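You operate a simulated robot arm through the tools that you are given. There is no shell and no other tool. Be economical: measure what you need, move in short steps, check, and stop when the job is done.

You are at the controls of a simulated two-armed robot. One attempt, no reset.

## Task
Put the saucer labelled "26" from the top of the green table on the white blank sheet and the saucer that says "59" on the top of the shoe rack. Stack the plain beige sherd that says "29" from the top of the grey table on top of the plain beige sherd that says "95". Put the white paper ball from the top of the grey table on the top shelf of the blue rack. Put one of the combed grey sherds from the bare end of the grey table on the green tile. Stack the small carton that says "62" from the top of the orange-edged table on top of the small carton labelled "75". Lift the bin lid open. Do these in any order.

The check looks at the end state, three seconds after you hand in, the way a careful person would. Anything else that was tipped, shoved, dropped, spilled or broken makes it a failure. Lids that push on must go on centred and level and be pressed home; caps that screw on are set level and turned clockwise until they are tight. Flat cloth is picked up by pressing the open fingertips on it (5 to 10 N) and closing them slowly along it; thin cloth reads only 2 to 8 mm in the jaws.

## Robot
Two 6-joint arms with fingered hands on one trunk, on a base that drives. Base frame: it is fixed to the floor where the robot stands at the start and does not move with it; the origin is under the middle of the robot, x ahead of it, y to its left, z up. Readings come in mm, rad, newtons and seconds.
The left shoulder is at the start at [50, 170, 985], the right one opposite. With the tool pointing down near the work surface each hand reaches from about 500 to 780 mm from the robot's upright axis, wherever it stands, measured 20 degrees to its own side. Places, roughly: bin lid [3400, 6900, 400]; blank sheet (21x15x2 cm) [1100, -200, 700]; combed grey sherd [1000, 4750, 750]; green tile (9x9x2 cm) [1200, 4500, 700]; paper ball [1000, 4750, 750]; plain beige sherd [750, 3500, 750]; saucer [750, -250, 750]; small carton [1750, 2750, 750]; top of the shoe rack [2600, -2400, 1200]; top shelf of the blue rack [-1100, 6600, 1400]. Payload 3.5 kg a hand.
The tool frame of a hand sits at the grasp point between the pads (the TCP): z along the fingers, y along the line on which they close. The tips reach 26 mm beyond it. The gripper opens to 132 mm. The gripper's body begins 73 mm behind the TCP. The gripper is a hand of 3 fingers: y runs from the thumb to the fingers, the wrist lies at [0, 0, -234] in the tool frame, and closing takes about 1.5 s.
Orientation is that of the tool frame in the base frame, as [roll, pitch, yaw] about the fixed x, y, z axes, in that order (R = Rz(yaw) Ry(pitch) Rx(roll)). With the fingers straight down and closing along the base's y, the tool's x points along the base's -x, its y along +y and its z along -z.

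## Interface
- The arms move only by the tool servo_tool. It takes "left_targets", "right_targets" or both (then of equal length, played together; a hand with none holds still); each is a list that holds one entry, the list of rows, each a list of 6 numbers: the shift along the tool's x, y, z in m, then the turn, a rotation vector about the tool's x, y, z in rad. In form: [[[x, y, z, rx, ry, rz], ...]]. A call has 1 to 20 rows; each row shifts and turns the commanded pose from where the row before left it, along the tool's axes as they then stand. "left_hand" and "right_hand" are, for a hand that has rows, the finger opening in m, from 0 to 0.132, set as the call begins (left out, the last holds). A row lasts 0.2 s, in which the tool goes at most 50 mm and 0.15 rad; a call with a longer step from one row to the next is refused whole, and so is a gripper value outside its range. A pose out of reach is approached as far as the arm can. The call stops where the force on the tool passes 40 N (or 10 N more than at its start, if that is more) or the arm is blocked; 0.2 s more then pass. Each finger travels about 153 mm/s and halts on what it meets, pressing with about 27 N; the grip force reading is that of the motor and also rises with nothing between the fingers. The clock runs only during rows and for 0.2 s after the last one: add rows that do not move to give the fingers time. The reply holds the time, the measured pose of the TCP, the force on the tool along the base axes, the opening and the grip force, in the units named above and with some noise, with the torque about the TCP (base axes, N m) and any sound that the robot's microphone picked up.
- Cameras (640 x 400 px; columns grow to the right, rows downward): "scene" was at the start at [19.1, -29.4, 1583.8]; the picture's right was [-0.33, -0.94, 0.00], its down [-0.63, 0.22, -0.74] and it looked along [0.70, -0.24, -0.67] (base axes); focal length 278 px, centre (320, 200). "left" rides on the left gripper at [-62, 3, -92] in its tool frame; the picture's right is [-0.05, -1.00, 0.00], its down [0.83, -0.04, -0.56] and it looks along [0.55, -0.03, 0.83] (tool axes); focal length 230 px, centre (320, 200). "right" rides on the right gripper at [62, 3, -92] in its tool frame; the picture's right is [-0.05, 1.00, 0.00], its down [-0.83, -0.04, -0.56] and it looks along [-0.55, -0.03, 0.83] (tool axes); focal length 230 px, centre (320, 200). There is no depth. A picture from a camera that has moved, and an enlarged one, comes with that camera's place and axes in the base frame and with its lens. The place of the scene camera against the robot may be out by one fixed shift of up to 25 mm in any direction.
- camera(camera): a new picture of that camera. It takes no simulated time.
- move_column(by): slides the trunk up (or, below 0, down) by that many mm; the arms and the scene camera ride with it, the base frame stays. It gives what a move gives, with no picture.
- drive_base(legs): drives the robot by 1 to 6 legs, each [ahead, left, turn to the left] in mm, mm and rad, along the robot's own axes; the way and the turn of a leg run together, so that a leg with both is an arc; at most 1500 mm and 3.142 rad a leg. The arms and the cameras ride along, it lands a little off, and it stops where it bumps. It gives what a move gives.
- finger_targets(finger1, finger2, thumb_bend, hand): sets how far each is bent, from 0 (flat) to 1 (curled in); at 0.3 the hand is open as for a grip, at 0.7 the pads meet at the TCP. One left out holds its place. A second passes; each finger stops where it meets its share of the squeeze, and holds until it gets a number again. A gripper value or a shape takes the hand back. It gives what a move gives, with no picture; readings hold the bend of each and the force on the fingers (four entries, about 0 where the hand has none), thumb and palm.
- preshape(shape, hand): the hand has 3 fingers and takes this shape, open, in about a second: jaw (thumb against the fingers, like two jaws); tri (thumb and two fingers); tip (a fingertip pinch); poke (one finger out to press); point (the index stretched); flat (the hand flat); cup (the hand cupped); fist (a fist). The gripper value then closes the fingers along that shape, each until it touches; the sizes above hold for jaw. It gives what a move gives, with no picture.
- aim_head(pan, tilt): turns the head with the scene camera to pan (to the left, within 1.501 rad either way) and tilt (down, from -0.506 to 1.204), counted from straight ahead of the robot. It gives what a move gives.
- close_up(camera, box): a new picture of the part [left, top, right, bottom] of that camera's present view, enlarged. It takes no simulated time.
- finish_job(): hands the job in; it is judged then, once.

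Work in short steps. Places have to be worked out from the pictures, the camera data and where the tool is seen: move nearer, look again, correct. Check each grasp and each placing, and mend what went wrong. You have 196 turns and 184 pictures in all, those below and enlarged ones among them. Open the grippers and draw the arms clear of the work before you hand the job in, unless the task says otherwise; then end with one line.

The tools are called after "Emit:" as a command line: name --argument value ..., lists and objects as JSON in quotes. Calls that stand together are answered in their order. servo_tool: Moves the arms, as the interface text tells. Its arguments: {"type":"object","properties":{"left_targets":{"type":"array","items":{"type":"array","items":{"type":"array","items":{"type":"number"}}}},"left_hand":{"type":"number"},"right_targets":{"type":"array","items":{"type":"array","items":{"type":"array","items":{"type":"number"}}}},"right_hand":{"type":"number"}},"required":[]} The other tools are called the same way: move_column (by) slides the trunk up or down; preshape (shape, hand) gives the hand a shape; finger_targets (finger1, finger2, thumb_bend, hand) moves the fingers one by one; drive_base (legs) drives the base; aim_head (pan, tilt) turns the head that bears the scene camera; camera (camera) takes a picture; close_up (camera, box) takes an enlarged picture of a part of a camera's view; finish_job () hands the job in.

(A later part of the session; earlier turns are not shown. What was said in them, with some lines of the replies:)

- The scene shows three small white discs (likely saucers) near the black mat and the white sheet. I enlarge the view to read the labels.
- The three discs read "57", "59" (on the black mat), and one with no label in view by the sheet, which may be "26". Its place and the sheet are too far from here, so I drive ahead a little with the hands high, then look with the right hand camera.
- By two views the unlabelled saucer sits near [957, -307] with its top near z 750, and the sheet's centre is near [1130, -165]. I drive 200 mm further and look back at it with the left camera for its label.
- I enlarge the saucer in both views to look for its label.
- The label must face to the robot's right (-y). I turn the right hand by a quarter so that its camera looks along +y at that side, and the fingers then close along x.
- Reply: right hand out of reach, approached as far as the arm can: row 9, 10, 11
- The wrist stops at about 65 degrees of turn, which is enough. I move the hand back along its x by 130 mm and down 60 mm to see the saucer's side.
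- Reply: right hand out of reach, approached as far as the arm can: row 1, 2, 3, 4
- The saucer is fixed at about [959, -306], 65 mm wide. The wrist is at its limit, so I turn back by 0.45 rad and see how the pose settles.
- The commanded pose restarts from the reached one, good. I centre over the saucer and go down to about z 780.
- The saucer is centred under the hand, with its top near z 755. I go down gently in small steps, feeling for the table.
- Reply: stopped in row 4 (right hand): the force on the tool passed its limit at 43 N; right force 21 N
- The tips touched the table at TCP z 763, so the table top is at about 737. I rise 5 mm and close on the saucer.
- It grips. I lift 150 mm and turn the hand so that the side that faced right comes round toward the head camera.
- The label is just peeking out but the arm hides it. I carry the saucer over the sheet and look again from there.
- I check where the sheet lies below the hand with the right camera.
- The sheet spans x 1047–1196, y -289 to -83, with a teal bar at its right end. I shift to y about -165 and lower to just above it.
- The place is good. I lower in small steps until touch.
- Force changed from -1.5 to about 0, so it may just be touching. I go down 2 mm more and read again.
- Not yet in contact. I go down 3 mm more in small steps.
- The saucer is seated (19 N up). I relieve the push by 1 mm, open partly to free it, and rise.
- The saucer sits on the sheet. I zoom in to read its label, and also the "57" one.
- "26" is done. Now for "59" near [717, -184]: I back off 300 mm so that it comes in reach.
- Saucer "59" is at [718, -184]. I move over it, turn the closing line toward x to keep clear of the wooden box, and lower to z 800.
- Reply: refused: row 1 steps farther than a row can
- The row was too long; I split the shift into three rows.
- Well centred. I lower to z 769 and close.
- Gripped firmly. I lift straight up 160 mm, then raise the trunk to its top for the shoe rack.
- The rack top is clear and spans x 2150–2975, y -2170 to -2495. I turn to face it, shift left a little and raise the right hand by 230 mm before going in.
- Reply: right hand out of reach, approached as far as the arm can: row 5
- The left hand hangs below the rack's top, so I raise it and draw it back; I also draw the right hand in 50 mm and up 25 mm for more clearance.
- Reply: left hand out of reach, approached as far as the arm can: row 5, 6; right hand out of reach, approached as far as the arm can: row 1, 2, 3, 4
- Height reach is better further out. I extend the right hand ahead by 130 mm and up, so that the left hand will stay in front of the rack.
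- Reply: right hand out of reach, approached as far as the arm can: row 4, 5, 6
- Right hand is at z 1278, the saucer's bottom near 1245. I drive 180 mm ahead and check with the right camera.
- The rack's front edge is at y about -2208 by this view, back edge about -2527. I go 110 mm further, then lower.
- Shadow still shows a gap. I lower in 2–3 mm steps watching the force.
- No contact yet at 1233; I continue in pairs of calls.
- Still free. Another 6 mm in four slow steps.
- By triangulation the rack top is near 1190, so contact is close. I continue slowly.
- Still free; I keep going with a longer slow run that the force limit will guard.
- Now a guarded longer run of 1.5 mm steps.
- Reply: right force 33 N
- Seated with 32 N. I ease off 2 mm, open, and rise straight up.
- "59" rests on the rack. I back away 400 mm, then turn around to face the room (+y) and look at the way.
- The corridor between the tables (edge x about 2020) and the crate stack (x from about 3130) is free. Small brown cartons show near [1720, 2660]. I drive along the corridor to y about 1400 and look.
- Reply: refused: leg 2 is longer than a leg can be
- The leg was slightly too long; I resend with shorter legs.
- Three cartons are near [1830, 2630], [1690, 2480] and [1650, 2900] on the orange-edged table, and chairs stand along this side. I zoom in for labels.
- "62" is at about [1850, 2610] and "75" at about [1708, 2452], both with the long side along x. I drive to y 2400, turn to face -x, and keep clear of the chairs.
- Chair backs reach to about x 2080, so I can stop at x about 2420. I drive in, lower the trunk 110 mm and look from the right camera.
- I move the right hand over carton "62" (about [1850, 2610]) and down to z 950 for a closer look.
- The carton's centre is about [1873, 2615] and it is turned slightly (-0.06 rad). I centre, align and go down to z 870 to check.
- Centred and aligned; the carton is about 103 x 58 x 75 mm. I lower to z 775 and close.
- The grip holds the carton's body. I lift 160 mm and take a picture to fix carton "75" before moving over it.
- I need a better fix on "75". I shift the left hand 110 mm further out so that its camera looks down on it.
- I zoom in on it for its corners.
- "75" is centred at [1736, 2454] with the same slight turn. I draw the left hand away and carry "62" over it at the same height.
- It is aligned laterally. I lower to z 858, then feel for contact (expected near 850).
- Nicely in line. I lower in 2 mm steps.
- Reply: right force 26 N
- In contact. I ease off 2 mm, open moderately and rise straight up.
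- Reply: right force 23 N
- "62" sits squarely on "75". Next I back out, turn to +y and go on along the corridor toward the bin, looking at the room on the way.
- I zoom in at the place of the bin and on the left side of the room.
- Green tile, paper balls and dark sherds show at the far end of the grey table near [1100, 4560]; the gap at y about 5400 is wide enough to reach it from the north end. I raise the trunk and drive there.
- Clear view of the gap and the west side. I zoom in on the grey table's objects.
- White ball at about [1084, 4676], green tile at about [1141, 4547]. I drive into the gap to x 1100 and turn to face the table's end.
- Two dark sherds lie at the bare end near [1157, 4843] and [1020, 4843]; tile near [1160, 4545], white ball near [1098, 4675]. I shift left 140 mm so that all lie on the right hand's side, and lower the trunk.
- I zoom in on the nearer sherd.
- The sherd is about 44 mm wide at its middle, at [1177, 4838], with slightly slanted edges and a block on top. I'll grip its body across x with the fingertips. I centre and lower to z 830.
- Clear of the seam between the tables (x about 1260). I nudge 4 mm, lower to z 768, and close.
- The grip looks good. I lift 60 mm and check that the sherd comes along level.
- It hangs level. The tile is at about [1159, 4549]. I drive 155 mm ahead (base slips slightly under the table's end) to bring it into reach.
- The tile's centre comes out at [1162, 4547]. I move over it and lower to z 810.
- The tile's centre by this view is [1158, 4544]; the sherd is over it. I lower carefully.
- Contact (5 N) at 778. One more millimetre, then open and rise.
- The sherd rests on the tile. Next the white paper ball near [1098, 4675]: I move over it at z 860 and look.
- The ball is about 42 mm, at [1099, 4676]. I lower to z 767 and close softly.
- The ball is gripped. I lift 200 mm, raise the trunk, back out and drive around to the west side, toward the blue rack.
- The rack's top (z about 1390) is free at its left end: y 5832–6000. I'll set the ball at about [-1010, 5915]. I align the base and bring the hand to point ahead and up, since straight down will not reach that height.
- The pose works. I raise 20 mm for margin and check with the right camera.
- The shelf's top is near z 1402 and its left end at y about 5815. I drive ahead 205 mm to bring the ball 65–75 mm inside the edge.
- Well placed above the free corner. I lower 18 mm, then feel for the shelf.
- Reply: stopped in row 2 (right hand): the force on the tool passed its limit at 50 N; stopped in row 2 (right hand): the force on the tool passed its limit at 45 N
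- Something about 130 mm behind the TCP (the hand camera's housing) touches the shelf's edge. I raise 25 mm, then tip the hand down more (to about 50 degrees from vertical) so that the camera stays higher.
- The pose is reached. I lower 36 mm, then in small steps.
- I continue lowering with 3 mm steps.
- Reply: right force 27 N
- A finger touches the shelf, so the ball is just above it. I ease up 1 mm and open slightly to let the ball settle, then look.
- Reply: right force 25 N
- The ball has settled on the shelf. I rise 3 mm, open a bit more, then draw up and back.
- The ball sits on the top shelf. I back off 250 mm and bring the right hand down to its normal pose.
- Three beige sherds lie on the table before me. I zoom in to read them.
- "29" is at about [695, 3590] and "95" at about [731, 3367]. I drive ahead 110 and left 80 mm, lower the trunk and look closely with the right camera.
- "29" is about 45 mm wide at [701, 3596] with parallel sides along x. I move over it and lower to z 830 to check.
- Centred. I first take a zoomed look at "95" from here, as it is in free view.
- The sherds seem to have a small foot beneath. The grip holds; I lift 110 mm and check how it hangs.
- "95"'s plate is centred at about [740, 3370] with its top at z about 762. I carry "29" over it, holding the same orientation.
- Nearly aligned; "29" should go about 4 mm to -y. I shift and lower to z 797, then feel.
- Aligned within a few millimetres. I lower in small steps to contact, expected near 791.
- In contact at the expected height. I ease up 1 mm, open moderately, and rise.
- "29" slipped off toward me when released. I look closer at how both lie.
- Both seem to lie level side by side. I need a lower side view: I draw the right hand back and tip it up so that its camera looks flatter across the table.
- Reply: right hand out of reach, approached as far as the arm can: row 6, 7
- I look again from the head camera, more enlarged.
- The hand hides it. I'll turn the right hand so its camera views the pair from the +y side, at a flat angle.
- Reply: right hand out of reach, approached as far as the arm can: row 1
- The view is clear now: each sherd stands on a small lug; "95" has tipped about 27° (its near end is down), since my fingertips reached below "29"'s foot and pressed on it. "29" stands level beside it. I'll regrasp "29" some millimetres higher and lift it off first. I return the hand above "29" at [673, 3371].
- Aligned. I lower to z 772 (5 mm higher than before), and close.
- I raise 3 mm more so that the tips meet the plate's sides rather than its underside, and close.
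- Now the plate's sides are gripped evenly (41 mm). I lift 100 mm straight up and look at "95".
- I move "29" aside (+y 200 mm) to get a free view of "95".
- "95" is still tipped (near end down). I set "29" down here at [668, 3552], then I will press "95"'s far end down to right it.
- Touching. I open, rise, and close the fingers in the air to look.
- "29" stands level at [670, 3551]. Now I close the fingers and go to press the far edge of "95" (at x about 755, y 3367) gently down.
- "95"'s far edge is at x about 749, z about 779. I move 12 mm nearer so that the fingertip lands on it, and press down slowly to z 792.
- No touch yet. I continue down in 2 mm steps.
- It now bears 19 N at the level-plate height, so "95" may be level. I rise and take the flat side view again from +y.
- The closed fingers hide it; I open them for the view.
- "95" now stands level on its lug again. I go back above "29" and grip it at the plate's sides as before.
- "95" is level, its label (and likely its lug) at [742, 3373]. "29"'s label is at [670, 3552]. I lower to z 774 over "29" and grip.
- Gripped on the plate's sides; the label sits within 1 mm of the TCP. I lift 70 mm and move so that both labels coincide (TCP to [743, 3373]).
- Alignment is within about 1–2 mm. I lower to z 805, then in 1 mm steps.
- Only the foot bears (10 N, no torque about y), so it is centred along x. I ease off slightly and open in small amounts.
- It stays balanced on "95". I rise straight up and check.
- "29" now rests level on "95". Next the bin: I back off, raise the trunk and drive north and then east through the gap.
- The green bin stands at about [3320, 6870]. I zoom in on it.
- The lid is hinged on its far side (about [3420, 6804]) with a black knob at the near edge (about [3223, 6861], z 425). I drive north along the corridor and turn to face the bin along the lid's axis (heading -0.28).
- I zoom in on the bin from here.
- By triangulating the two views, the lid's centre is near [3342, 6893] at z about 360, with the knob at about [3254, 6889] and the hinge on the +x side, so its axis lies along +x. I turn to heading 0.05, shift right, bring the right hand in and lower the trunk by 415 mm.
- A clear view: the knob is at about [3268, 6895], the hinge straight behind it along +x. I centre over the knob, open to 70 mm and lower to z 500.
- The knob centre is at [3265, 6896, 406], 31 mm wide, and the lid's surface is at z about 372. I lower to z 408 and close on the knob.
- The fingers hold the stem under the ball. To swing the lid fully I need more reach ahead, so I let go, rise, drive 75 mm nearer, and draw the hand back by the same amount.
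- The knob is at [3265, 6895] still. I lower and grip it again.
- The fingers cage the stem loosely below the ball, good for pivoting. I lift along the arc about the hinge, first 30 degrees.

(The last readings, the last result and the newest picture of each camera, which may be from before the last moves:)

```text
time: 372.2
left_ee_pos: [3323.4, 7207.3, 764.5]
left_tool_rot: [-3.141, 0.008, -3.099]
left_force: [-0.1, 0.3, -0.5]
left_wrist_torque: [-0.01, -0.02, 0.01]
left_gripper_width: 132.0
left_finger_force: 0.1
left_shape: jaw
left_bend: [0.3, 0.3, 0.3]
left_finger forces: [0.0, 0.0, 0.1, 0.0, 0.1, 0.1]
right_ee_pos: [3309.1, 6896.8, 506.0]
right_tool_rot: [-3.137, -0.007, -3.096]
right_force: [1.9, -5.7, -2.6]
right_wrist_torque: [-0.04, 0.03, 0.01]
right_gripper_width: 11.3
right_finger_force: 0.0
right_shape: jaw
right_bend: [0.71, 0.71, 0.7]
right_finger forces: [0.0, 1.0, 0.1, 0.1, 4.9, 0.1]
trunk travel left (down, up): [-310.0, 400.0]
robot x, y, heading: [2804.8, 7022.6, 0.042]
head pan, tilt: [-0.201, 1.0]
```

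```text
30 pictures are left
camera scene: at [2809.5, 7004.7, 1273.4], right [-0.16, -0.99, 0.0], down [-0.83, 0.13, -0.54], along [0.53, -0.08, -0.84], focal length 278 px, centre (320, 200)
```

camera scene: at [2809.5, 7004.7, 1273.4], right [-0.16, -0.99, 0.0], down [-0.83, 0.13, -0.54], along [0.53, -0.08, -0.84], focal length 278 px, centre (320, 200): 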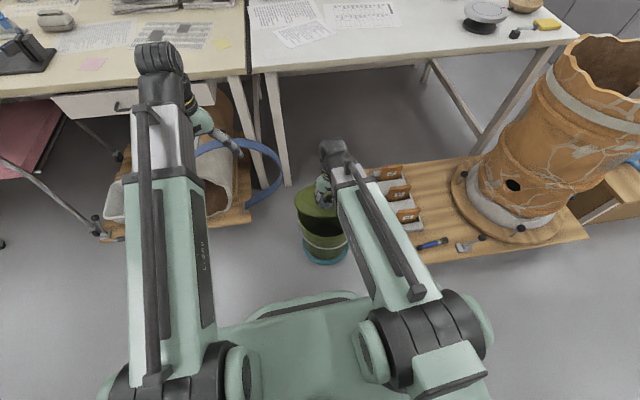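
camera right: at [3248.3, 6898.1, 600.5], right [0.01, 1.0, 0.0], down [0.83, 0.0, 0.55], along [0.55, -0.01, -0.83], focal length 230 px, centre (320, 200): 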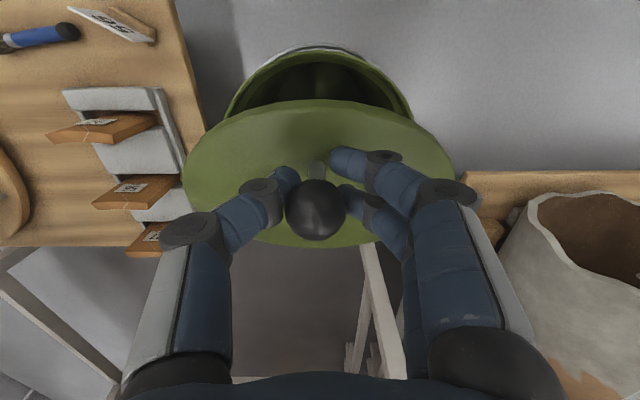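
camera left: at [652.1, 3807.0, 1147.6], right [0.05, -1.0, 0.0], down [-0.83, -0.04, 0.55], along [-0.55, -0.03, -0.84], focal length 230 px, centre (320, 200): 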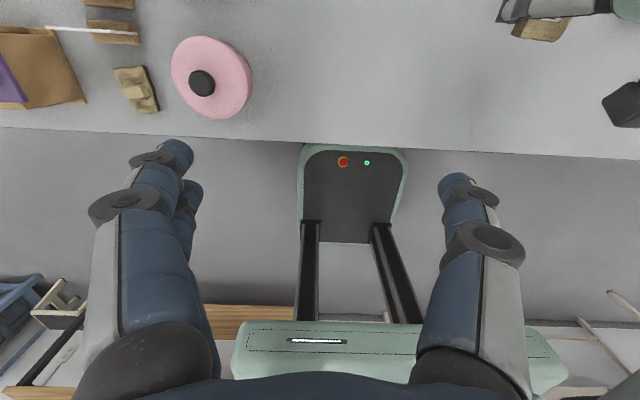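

The lid swings up with little force. I continue along the arc to about 70 degrees.

Emit:
servo_tool --right_targets '[[[-0.0119, 0, -0.0139, 0, 0, 0], [-0.0132, 0, -0.0128, 0, 0, 0], [-0.0141, 0, -0.0115, 0, 0, 0], [-0.0152, 0, -0.0104, 0, 0, 0], [-0.016, 0, -0.009, 0, 0, 0], [-0.0167, 0, -0.0075, 0, 0, 0], [-0.0173, 0, -0.0061, 0, 0, 0], [-0.0178, 0, -0.0046, 0, 0, 0], [0, 0, 0, 0, 0, 0]]]'

Emit:
camera --camera "right"

```text
time: 374.2
left_ee_pos: [3322.5, 7206.6, 765.6]
left_tool_rot: [-3.141, 0.01, -3.099]
left_force: [0.5, 0.2, 0.7]
left_wrist_torque: [0.01, 0.02, -0.01]
left_gripper_width: 132.0
left_finger_force: 0.1
left_shape: jaw
left_bend: [0.3, 0.3, 0.3]
left_finger forces: [0.0, 0.0, 0.0, 0.0, 0.1, 0.0]
right_ee_pos: [3430.8, 6901.1, 583.3]
right_tool_rot: [-3.136, -0.003, -3.098]
right_force: [-4.5, -19.9, 15.2]
right_wrist_torque: [-0.56, 0.18, -0.08]
right_gripper_width: 3.9
right_finger_force: 27.5
right_shape: jaw
right_bend: [0.68, 0.7, 0.72]
right_finger forces: [0.1, 9.6, 0.0, 0.0, 39.4, 0.0]
trunk travel left (down, up): [-310.0, 400.0]
robot x, y, heading: [2800.9, 7017.7, 0.046]
head pan, tilt: [-0.201, 1.0]
```

```text
29 pictures are left
camera right: at [3370.1, 6902.8, 676.2], right [0.01, 1.0, -0.01], down [0.83, 0.0, 0.55], along [0.55, -0.01, -0.83], focal length 230 px, centre (320, 200)
```

right: 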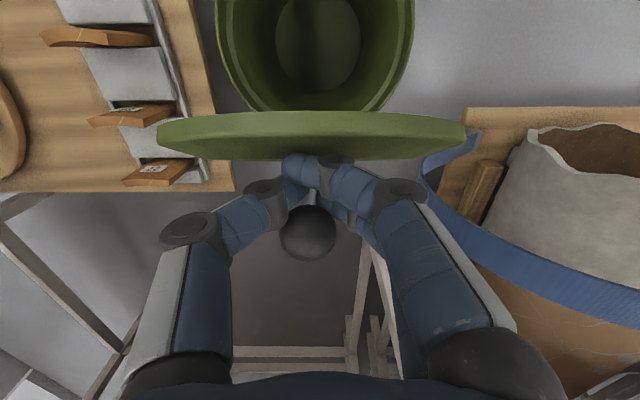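

The lid stands at about 70 degrees. I relax the fingers to 18 mm (still caging the stem) and go on along the arc toward and past vertical.

Emit:
servo_tool --right_targets '[[[0, 0, 0, 0, 0, 0], [0, 0, 0, 0, 0, 0], [-0.009, 0, -0.0015, 0, 0, 0], [-0.009, 0, -0.0014, 0, 0, 0], [-0.0091, 0, -0.0007, 0, 0, 0], [-0.0091, 0, -0.0006, 0, 0, 0], [0, 0, 0, 0, 0, 0]]]' --right_hand 0.02

Emit:
camera --camera "right"

```text
time: 375.9
left_ee_pos: [3322.2, 7207.9, 763.4]
left_tool_rot: [3.141, 0.01, -3.096]
left_force: [-0.3, 0.2, 0.0]
left_wrist_torque: [-0.01, -0.02, -0.01]
left_gripper_width: 132.0
left_finger_force: 0.1
left_shape: jaw
left_bend: [0.3, 0.3, 0.3]
left_finger forces: [0.0, 0.1, 0.1, 0.0, 0.0, 0.0]
right_ee_pos: [3467.4, 6904.1, 587.4]
right_tool_rot: [-3.138, -0.004, -3.095]
right_force: [-2.5, 4.6, 10.0]
right_wrist_torque: [0.08, 0.29, -0.08]
right_gripper_width: 4.8
right_finger_force: 27.0
right_shape: jaw
right_bend: [0.67, 0.62, 0.7]
right_finger forces: [24.9, 11.3, 0.0, 0.0, 19.5, 0.0]
trunk travel left (down, up): [-310.0, 400.0]
robot x, y, heading: [2799.8, 7018.0, 0.039]
head pan, tilt: [-0.201, 1.0]
```

```text
28 pictures are left
camera right: at [3407.3, 6905.7, 681.3], right [0.01, 1.0, 0.0], down [0.83, 0.0, 0.55], along [0.55, -0.01, -0.83], focal length 230 px, centre (320, 200)
```

right: 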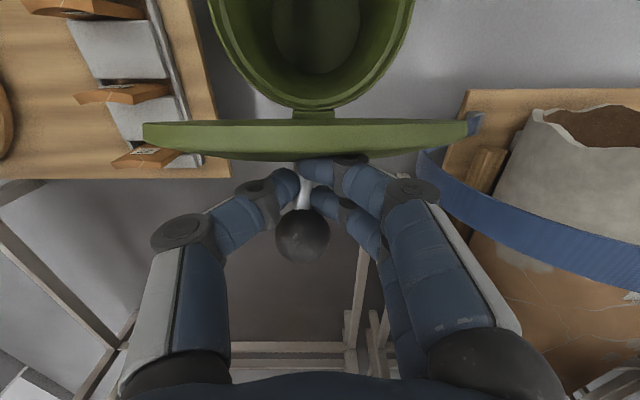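

Good: the fingers sit between lid and ball and draw it along. I continue to about 100 degrees.

Emit:
servo_tool --right_targets '[[[-0.0092, 0, 0, 0, 0, 0], [-0.0092, 0, 0.0002, 0, 0, 0], [-0.0091, 0, 0.0008, 0, 0, 0], [-0.0091, 0, 0.001, 0, 0, 0], [-0.009, 0, 0.0016, 0, 0, 0], [-0.009, 0, 0.0018, 0, 0, 0], [-0.0088, 0, 0.0025, 0, 0, 0], [-0.0088, 0, 0.0025, 0, 0, 0], [0, 0, 0, 0, 0, 0]]]'

Emit:
camera --camera "right"

```text
time: 377.2
left_ee_pos: [3323.1, 7206.8, 764.9]
left_tool_rot: [3.141, 0.009, -3.1]
left_force: [-0.2, -0.8, 0.5]
left_wrist_torque: [-0.02, 0.03, 0.0]
left_gripper_width: 131.8
left_finger_force: 0.0
left_shape: jaw
left_bend: [0.3, 0.3, 0.3]
left_finger forces: [0.0, 0.0, 0.0, 0.0, 0.0, 0.0]
right_ee_pos: [3517.4, 6905.6, 586.3]
right_tool_rot: [-3.138, 0.003, -3.1]
right_force: [0.3, -2.0, 19.0]
right_wrist_torque: [-0.08, 0.39, -0.35]
right_gripper_width: 5.5
right_finger_force: 27.4
right_shape: jaw
right_bend: [0.68, 0.62, 0.7]
right_finger forces: [29.5, 10.6, 0.0, 0.0, 28.8, 0.0]
trunk travel left (down, up): [-310.0, 400.0]
robot x, y, heading: [2798.4, 7021.2, 0.042]
head pan, tilt: [-0.201, 1.0]
stopped in row 6 (right hand): the force on the tool passed its limit at 42 N (the readings are from after the stop); the commanded pose is now the measured one
```

```text
27 pictures are left
camera right: at [3457.2, 6906.9, 679.9], right [0.01, 1.0, 0.0], down [0.83, -0.01, 0.56], along [0.56, -0.01, -0.83], focal length 230 px, centre (320, 200)
```

right: 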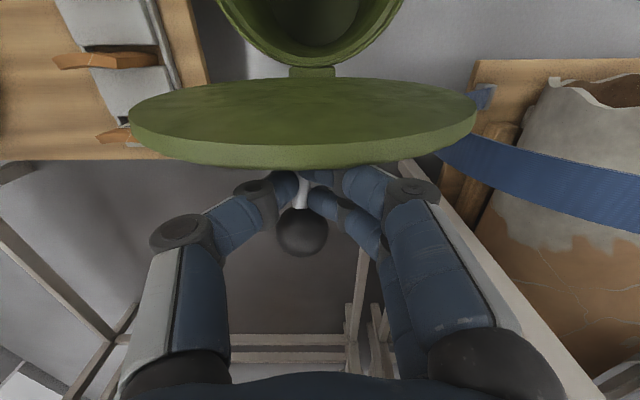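

The lid is just past vertical now. I relieve the downward push by 4 mm and move 20 mm further over.

Emit:
servo_tool --right_targets '[[[0, 0, -0.005, 0, 0, 0], [-0.007, 0, 0.001, 0, 0, 0], [-0.007, 0, 0.001, 0, 0, 0], [-0.006, 0, 0.001, 0, 0, 0], [0, 0, 0, 0, 0, 0]]]'

Emit:
camera --camera "right"

```text
time: 378.4
left_ee_pos: [3322.8, 7206.4, 762.8]
left_tool_rot: [3.14, 0.007, -3.097]
left_force: [-0.1, -0.1, 0.1]
left_wrist_torque: [0.01, 0.0, 0.0]
left_gripper_width: 132.0
left_finger_force: 0.0
left_shape: jaw
left_bend: [0.3, 0.3, 0.3]
left_finger forces: [0.0, 0.0, 0.0, 0.1, 0.1, 0.1]
right_ee_pos: [3538.6, 6905.4, 585.8]
right_tool_rot: [-3.137, -0.001, -3.099]
right_force: [-3.0, -5.5, -2.9]
right_wrist_torque: [-0.17, 0.62, -0.55]
right_gripper_width: 4.3
right_finger_force: 27.0
right_shape: jaw
right_bend: [0.66, 0.62, 0.7]
right_finger forces: [27.2, 12.1, 0.0, 0.1, 21.6, 0.0]
trunk travel left (down, up): [-310.0, 400.0]
robot x, y, heading: [2799.3, 7018.9, 0.04]
head pan, tilt: [-0.201, 1.0]
```

```text
26 pictures are left
camera right: at [3478.0, 6907.0, 678.9], right [0.01, 1.0, 0.0], down [0.83, -0.01, 0.55], along [0.55, -0.01, -0.83], focal length 230 px, centre (320, 200)
```

right: 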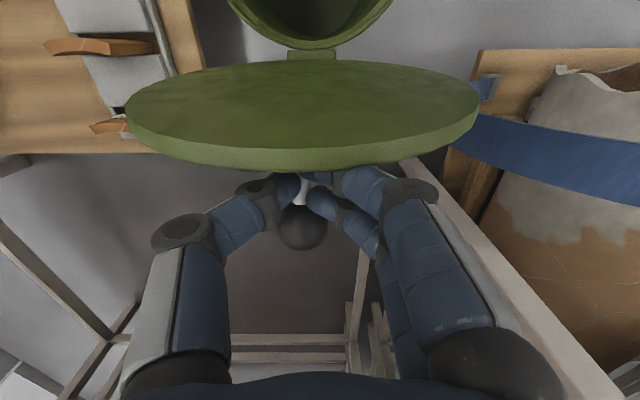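

It leans past vertical now. I guide it a little further to find its stop.

Emit:
servo_tool --right_targets '[[[-0.008, 0, 0.003, 0, 0, 0], [-0.008, 0, 0.003, 0, 0, 0], [-0.008, 0, 0.004, 0, 0, 0], [0, 0, 0, 0, 0, 0]]]'

Emit:
camera --camera "right"

```text
time: 379.6
left_ee_pos: [3323.2, 7207.3, 764.4]
left_tool_rot: [3.141, 0.009, -3.099]
left_force: [-0.1, -0.7, -0.7]
left_wrist_torque: [-0.01, -0.07, 0.0]
left_gripper_width: 131.7
left_finger_force: 0.1
left_shape: jaw
left_bend: [0.3, 0.3, 0.3]
left_finger forces: [0.1, 0.0, 0.0, 0.1, 0.1, 0.0]
right_ee_pos: [3553.8, 6905.6, 580.9]
right_tool_rot: [-3.136, 0.011, -3.101]
right_force: [0.4, -0.5, 20.1]
right_wrist_torque: [0.02, 1.26, -0.89]
right_gripper_width: 4.8
right_finger_force: 27.0
right_shape: jaw
right_bend: [0.67, 0.6, 0.7]
right_finger forces: [58.7, 20.5, 0.0, 0.1, 26.0, 0.0]
right hand out of reach, approached as far as the arm can: row 3
trunk travel left (down, up): [-310.0, 400.0]
robot x, y, heading: [2800.2, 7017.0, 0.042]
head pan, tilt: [-0.201, 1.0]
stopped in row 4 (right hand): the force on the tool passed its limit at 41 N (the readings are from after the stop); the commanded pose is now the measured one
```

```text
25 pictures are left
camera right: at [3491.6, 6907.5, 674.9], right [0.01, 1.0, 0.0], down [0.83, -0.01, 0.56], along [0.56, -0.01, -0.83], focal length 230 px, centre (320, 200)
```

right: 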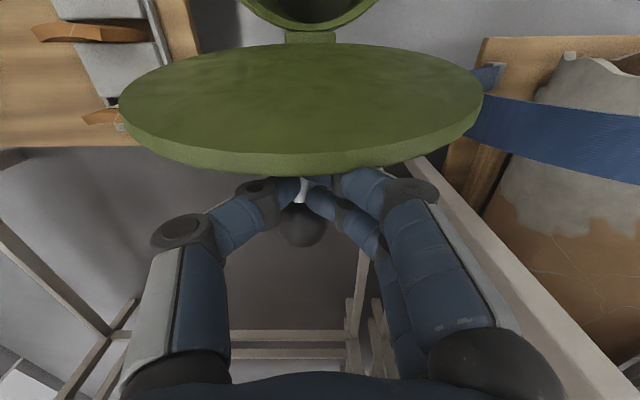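

Reach limit is near; the lid leans clearly past vertical. I ease up, open the fingers and rise off the knob, then check that the lid stays.

Emit:
servo_tool --right_targets '[[[0, 0, -0.004, 0, 0, 0], [0, 0, 0, 0, 0, 0]]]'

Emit:
servo_tool --right_targets '[[[0, 0, 0, 0, 0, 0], [0, 0, 0, 0, 0, 0], [0, 0, 0, 0, 0, 0], [0, 0, -0.02, 0, 0, 0], [0, 0, -0.03, 0, 0, 0], [0.01, 0, -0.03, 0, 0, 0], [0, 0, 0, 0, 0, 0]]]' --right_hand 0.075

Emit:
camera --camera "right"

```text
time: 380.2
left_ee_pos: [3322.1, 7206.9, 763.7]
left_tool_rot: [3.141, 0.009, -3.098]
left_force: [-0.4, -0.2, -0.1]
left_wrist_torque: [0.01, -0.01, 0.01]
left_gripper_width: 131.7
left_finger_force: 0.0
left_shape: jaw
left_bend: [0.3, 0.3, 0.3]
left_finger forces: [0.0, 0.1, 0.0, 0.0, 0.0, 0.0]
right_ee_pos: [3552.9, 6904.8, 583.3]
right_tool_rot: [-3.136, 0.006, -3.099]
right_force: [-3.4, -2.4, 1.9]
right_wrist_torque: [-0.06, 1.02, -0.78]
right_gripper_width: 4.1
right_finger_force: 26.9
right_shape: jaw
right_bend: [0.66, 0.6, 0.7]
right_finger forces: [43.4, 21.5, 0.1, 0.0, 21.4, 0.0]
trunk travel left (down, up): [-310.0, 400.0]
robot x, y, heading: [2800.0, 7018.7, 0.047]
head pan, tilt: [-0.201, 1.0]
```

```text
time: 381.8
left_ee_pos: [3322.2, 7207.6, 764.2]
left_tool_rot: [3.139, 0.008, -3.098]
left_force: [-0.5, -0.2, -0.4]
left_wrist_torque: [0.03, 0.01, 0.02]
left_gripper_width: 132.1
left_finger_force: 0.0
left_shape: jaw
left_bend: [0.3, 0.3, 0.3]
left_finger forces: [0.1, 0.0, 0.1, 0.1, 0.1, 0.1]
right_ee_pos: [3542.6, 6907.7, 663.9]
right_tool_rot: [-3.136, 0.007, -3.096]
right_force: [-0.7, 0.3, 0.0]
right_wrist_torque: [-0.01, 0.0, -0.01]
right_gripper_width: 74.6
right_finger_force: 0.2
right_shape: jaw
right_bend: [0.72, 0.72, 0.7]
right_finger forces: [0.0, 0.0, 0.1, 0.0, 0.0, 0.0]
trunk travel left (down, up): [-310.0, 400.0]
robot x, y, heading: [2798.1, 7020.1, 0.039]
head pan, tilt: [-0.201, 1.0]
```

```text
24 pictures are left
camera right: at [3482.1, 6909.0, 756.3], right [0.01, 1.0, 0.0], down [0.83, -0.01, 0.56], along [0.56, -0.01, -0.83], focal length 230 px, centre (320, 200)
```

right: 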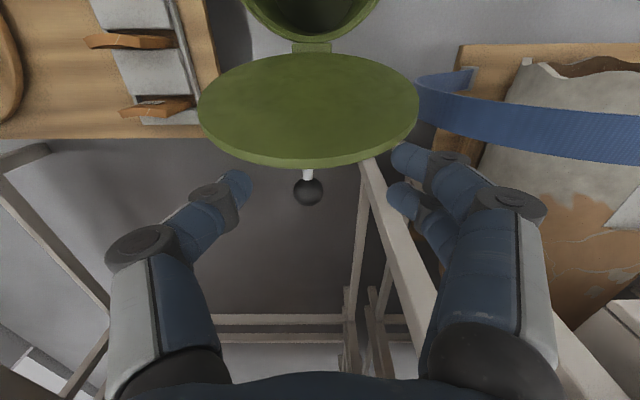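

The lid stays open past vertical. I draw the hand back and the base away, then check once more.

Emit:
servo_tool --right_targets '[[[0, 0, -0.02, 0, 0, 0], [0.04, 0, -0.01, 0, 0, 0], [0.04, 0, 0, 0, 0, 0], [0.04, 0, 0, 0, 0, 0], [0.04, 0, 0, 0, 0, 0], [0, 0, 0, 0, 0, 0]]]'

Emit:
drive_base --legs '[[-350, 0, 0]]'

Emit:
aim_head --pan -0.2 --tilt 0.7

Emit:
camera --camera "scene"

```text
time: 383.2
left_ee_pos: [3324.3, 7207.3, 763.8]
left_tool_rot: [-3.141, 0.008, -3.098]
left_force: [-0.9, 0.0, 0.9]
left_wrist_torque: [0.0, 0.04, 0.03]
left_gripper_width: 132.1
left_finger_force: 0.0
left_shape: jaw
left_bend: [0.3, 0.3, 0.3]
left_finger forces: [0.1, 0.1, 0.0, 0.0, 0.0, 0.1]
right_ee_pos: [3382.8, 6901.3, 691.4]
right_tool_rot: [-3.138, 0.006, -3.098]
right_force: [0.4, -0.3, -0.3]
right_wrist_torque: [0.01, -0.01, 0.04]
right_gripper_width: 74.7
right_finger_force: 0.0
right_shape: jaw
right_bend: [0.72, 0.72, 0.7]
right_finger forces: [0.0, 0.0, 0.0, 0.0, 0.0, 0.1]
trunk travel left (down, up): [-310.0, 400.0]
robot x, y, heading: [2801.2, 7019.6, 0.041]
head pan, tilt: [-0.201, 1.0]
```

```text
time: 385.4
left_ee_pos: [2971.8, 7191.3, 763.4]
left_tool_rot: [-3.14, 0.007, -3.099]
left_force: [-0.4, 0.0, -0.4]
left_wrist_torque: [-0.01, 0.01, 0.02]
left_gripper_width: 131.9
left_finger_force: 0.0
left_shape: jaw
left_bend: [0.3, 0.3, 0.3]
left_finger forces: [0.1, 0.1, 0.0, 0.1, 0.0, 0.0]
right_ee_pos: [3031.6, 6886.4, 692.0]
right_tool_rot: [-3.138, 0.008, -3.096]
right_force: [-0.1, 0.2, -0.1]
right_wrist_torque: [0.01, 0.01, 0.0]
right_gripper_width: 74.7
right_finger_force: 0.0
right_shape: jaw
right_bend: [0.72, 0.72, 0.7]
right_finger forces: [0.0, 0.0, 0.0, 0.0, 0.1, 0.0]
trunk travel left (down, up): [-310.0, 400.0]
robot x, y, heading: [2447.3, 7002.3, 0.043]
head pan, tilt: [-0.201, 1.0]
```

```text
time: 386.2
left_ee_pos: [2972.4, 7191.4, 764.9]
left_tool_rot: [-3.141, 0.008, -3.096]
left_force: [0.0, -0.4, 0.0]
left_wrist_torque: [0.01, 0.0, 0.0]
left_gripper_width: 131.8
left_finger_force: 0.1
left_shape: jaw
left_bend: [0.3, 0.3, 0.3]
left_finger forces: [0.0, 0.1, 0.0, 0.0, 0.0, 0.1]
right_ee_pos: [3031.3, 6884.8, 690.6]
right_tool_rot: [-3.139, 0.008, -3.099]
right_force: [-0.1, 0.0, -0.6]
right_wrist_torque: [-0.04, 0.02, -0.02]
right_gripper_width: 74.6
right_finger_force: 0.1
right_shape: jaw
right_bend: [0.72, 0.72, 0.7]
right_finger forces: [0.1, 0.1, 0.1, 0.0, 0.0, 0.1]
trunk travel left (down, up): [-310.0, 400.0]
robot x, y, heading: [2449.1, 7004.9, 0.044]
head pan, tilt: [-0.201, 0.7]
```

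```text
23 pictures are left
camera scene: at [2473.7, 6987.2, 1296.7], right [-0.16, -0.99, 0.0], down [-0.64, 0.1, -0.76], along [0.76, -0.12, -0.64], focal length 278 px, centre (320, 200)
```

scene: 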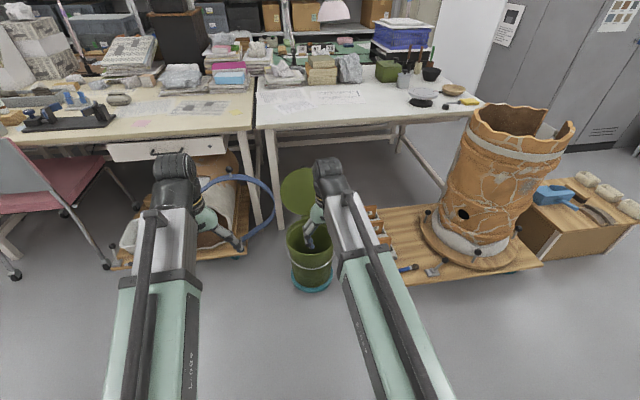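

The lid stays open and nothing else is disturbed here. I raise the trunk and turn to take a last look at the sherd stack and the shelf.

Emit:
move_column --by 400

Emit:
drive_base --legs '[[0, 0, -1.571]]'

Emit:
aim_head --pan -0.6 --tilt 0.3

Emit:
close_up --camera "scene" --box '[160, 120, 480, 320]'

```text
time: 390.1
left_ee_pos: [2972.0, 7192.0, 1165.2]
left_tool_rot: [-3.141, 0.007, -3.098]
left_force: [0.5, 0.1, 0.3]
left_wrist_torque: [-0.01, -0.01, -0.01]
left_gripper_width: 131.8
left_finger_force: 0.1
left_shape: jaw
left_bend: [0.3, 0.3, 0.3]
left_finger forces: [0.0, 0.1, 0.1, 0.0, 0.0, 0.1]
right_ee_pos: [3032.6, 6886.2, 1092.4]
right_tool_rot: [-3.139, 0.006, -3.098]
right_force: [-0.5, -0.7, 0.5]
right_wrist_torque: [0.02, -0.01, -0.02]
right_gripper_width: 74.5
right_finger_force: 0.1
right_shape: jaw
right_bend: [0.72, 0.72, 0.7]
right_finger forces: [0.0, 0.1, 0.0, 0.0, 0.1, 0.0]
trunk travel left (down, up): [-710.0, 0.0]
robot x, y, heading: [2450.3, 7003.6, 0.042]
head pan, tilt: [-0.201, 0.7]
```

```text
time: 394.4
left_ee_pos: [2614.8, 6473.1, 1164.3]
left_tool_rot: [3.141, 0.008, 1.569]
left_force: [0.0, -0.5, 0.2]
left_wrist_torque: [0.04, 0.01, -0.02]
left_gripper_width: 131.9
left_finger_force: 0.0
left_shape: jaw
left_bend: [0.3, 0.3, 0.3]
left_finger forces: [0.1, 0.0, 0.0, 0.0, 0.0, 0.0]
right_ee_pos: [2305.6, 6427.3, 1092.0]
right_tool_rot: [-3.138, 0.008, 1.568]
right_force: [-0.3, -0.6, -0.1]
right_wrist_torque: [0.02, 0.03, 0.04]
right_gripper_width: 74.8
right_finger_force: 0.0
right_shape: jaw
right_bend: [0.72, 0.72, 0.7]
right_finger forces: [0.0, 0.0, 0.0, 0.0, 0.1, 0.1]
trunk travel left (down, up): [-710.0, 0.0]
robot x, y, heading: [2446.7, 7004.0, -1.573]
head pan, tilt: [-0.201, 0.7]
```

```text
time: 395.2
left_ee_pos: [2613.4, 6473.5, 1164.3]
left_tool_rot: [3.14, 0.009, 1.571]
left_force: [-0.1, 0.6, 0.1]
left_wrist_torque: [-0.01, 0.03, 0.0]
left_gripper_width: 131.7
left_finger_force: 0.0
left_shape: jaw
left_bend: [0.3, 0.3, 0.3]
left_finger forces: [0.1, 0.0, 0.1, 0.0, 0.0, 0.0]
right_ee_pos: [2305.1, 6428.1, 1091.2]
right_tool_rot: [-3.138, 0.007, 1.569]
right_force: [0.4, -0.2, -1.2]
right_wrist_torque: [0.03, -0.02, 0.01]
right_gripper_width: 74.6
right_finger_force: 0.0
right_shape: jaw
right_bend: [0.72, 0.72, 0.7]
right_finger forces: [0.0, 0.1, 0.1, 0.1, 0.0, 0.1]
trunk travel left (down, up): [-710.0, 0.0]
robot x, y, heading: [2451.4, 7006.0, -1.571]
head pan, tilt: [-0.6, 0.3]
```

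```text
2.00 times, centred on (320, 220) of scene
camera zoom: at [2377.1, 6965.2, 1732.8], right [-0.83, 0.56, 0.0], down [0.17, 0.24, -0.95], along [-0.54, -0.79, -0.3], focal length 555 px, centre (320, 160)
```

zoom: 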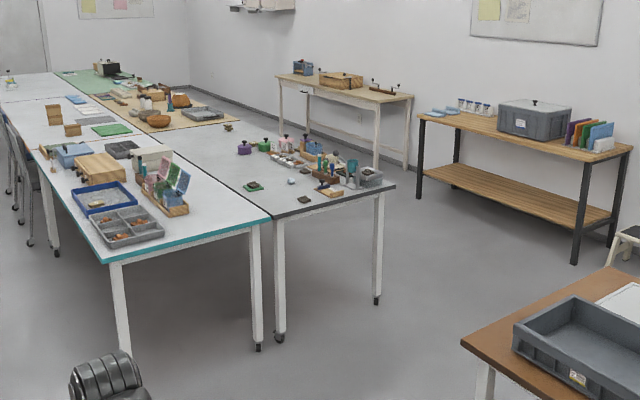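

I enlarge the sherd stack, and then the rack shelf.

Emit:
close_up --camera "scene" --box '[255, 170, 315, 225]'

Emit:
aim_head --pan -1.45 --tilt 0.2

Emit:
camera --camera "scene"

```text
7.27 times, centred on (285, 198) of scene
camera zoom: at [2377.1, 6965.2, 1732.8], right [-0.83, 0.56, 0.0], down [0.17, 0.24, -0.95], along [-0.54, -0.79, -0.3], focal length 2019 px, centre (574, 218)
```

zoom: 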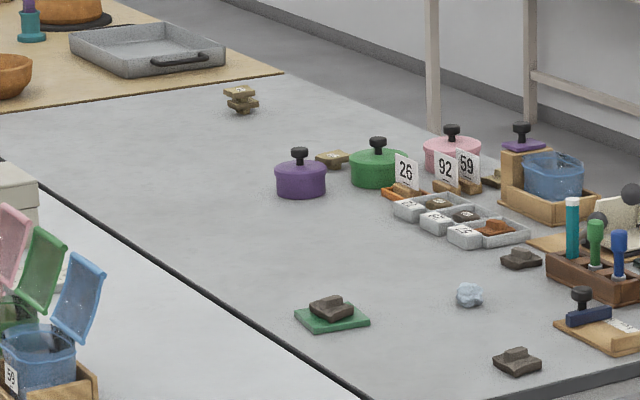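

```text
time: 396.4
left_ee_pos: [2612.9, 6472.6, 1164.4]
left_tool_rot: [-3.141, 0.009, 1.571]
left_force: [-0.6, -0.1, 0.8]
left_wrist_torque: [-0.02, -0.02, -0.01]
left_gripper_width: 132.2
left_finger_force: 0.1
left_shape: jaw
left_bend: [0.3, 0.3, 0.3]
left_finger forces: [0.0, 0.0, 0.1, 0.0, 0.0, 0.0]
right_ee_pos: [2304.7, 6427.9, 1091.6]
right_tool_rot: [-3.137, 0.007, 1.569]
right_force: [0.4, -0.6, -0.5]
right_wrist_torque: [0.01, -0.03, 0.02]
right_gripper_width: 74.8
right_finger_force: 0.0
right_shape: jaw
right_bend: [0.72, 0.72, 0.7]
right_finger forces: [0.0, 0.0, 0.0, 0.0, 0.0, 0.0]
trunk travel left (down, up): [-710.0, 0.0]
robot x, y, heading: [2448.4, 7002.9, -1.572]
head pan, tilt: [-1.45, 0.201]
```

```text
20 pictures are left
camera scene: at [2337.3, 7031.0, 1742.2], right [-0.12, 0.99, 0.0], down [0.2, 0.02, -0.98], along [-0.97, -0.12, -0.2], focal length 278 px, centre (320, 200)
```

scene: 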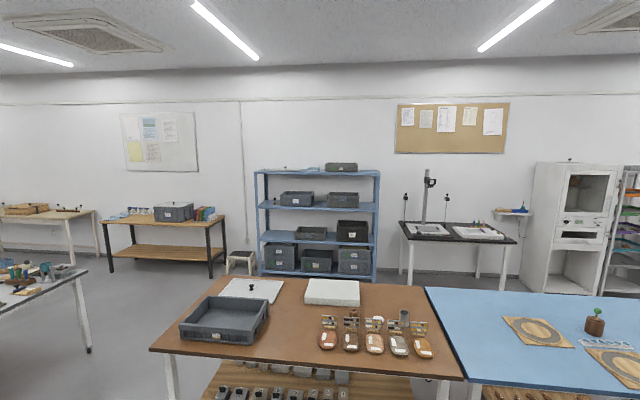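

The stack of sherds stands, and the sherd lies on the tile. I check the ball on the shelf.

Emit:
close_up --camera "scene" --box '[240, 150, 300, 200]'

```text
8.00 times, centred on (270, 175) of scene
camera zoom: at [2337.3, 7031.0, 1742.2], right [-0.12, 0.99, 0.0], down [0.2, 0.02, -0.98], along [-0.97, -0.12, -0.2], focal length 2221 px, centre (720, 400)
```

zoom: 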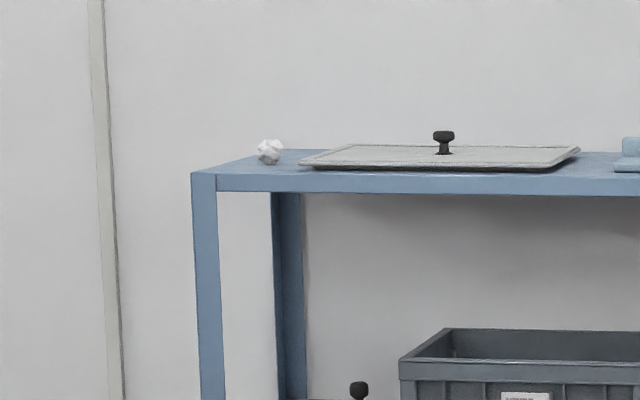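

All items are in place, the grippers are open and the arms are clear. I hand in the job.

Emit:
finish_job

```text
The job is handed in.
```

All the tasks are done, and the job is handed in: both saucers, the "29"-on-"95" sherd stack, the paper ball, the grey sherd on the green tile and the "62"-on-"75" carton stack are in place, and the bin lid is open. The first try at the sherd stack slipped and tipped "95" over. I set it upright and restacked it, and it was still standing at the last look.
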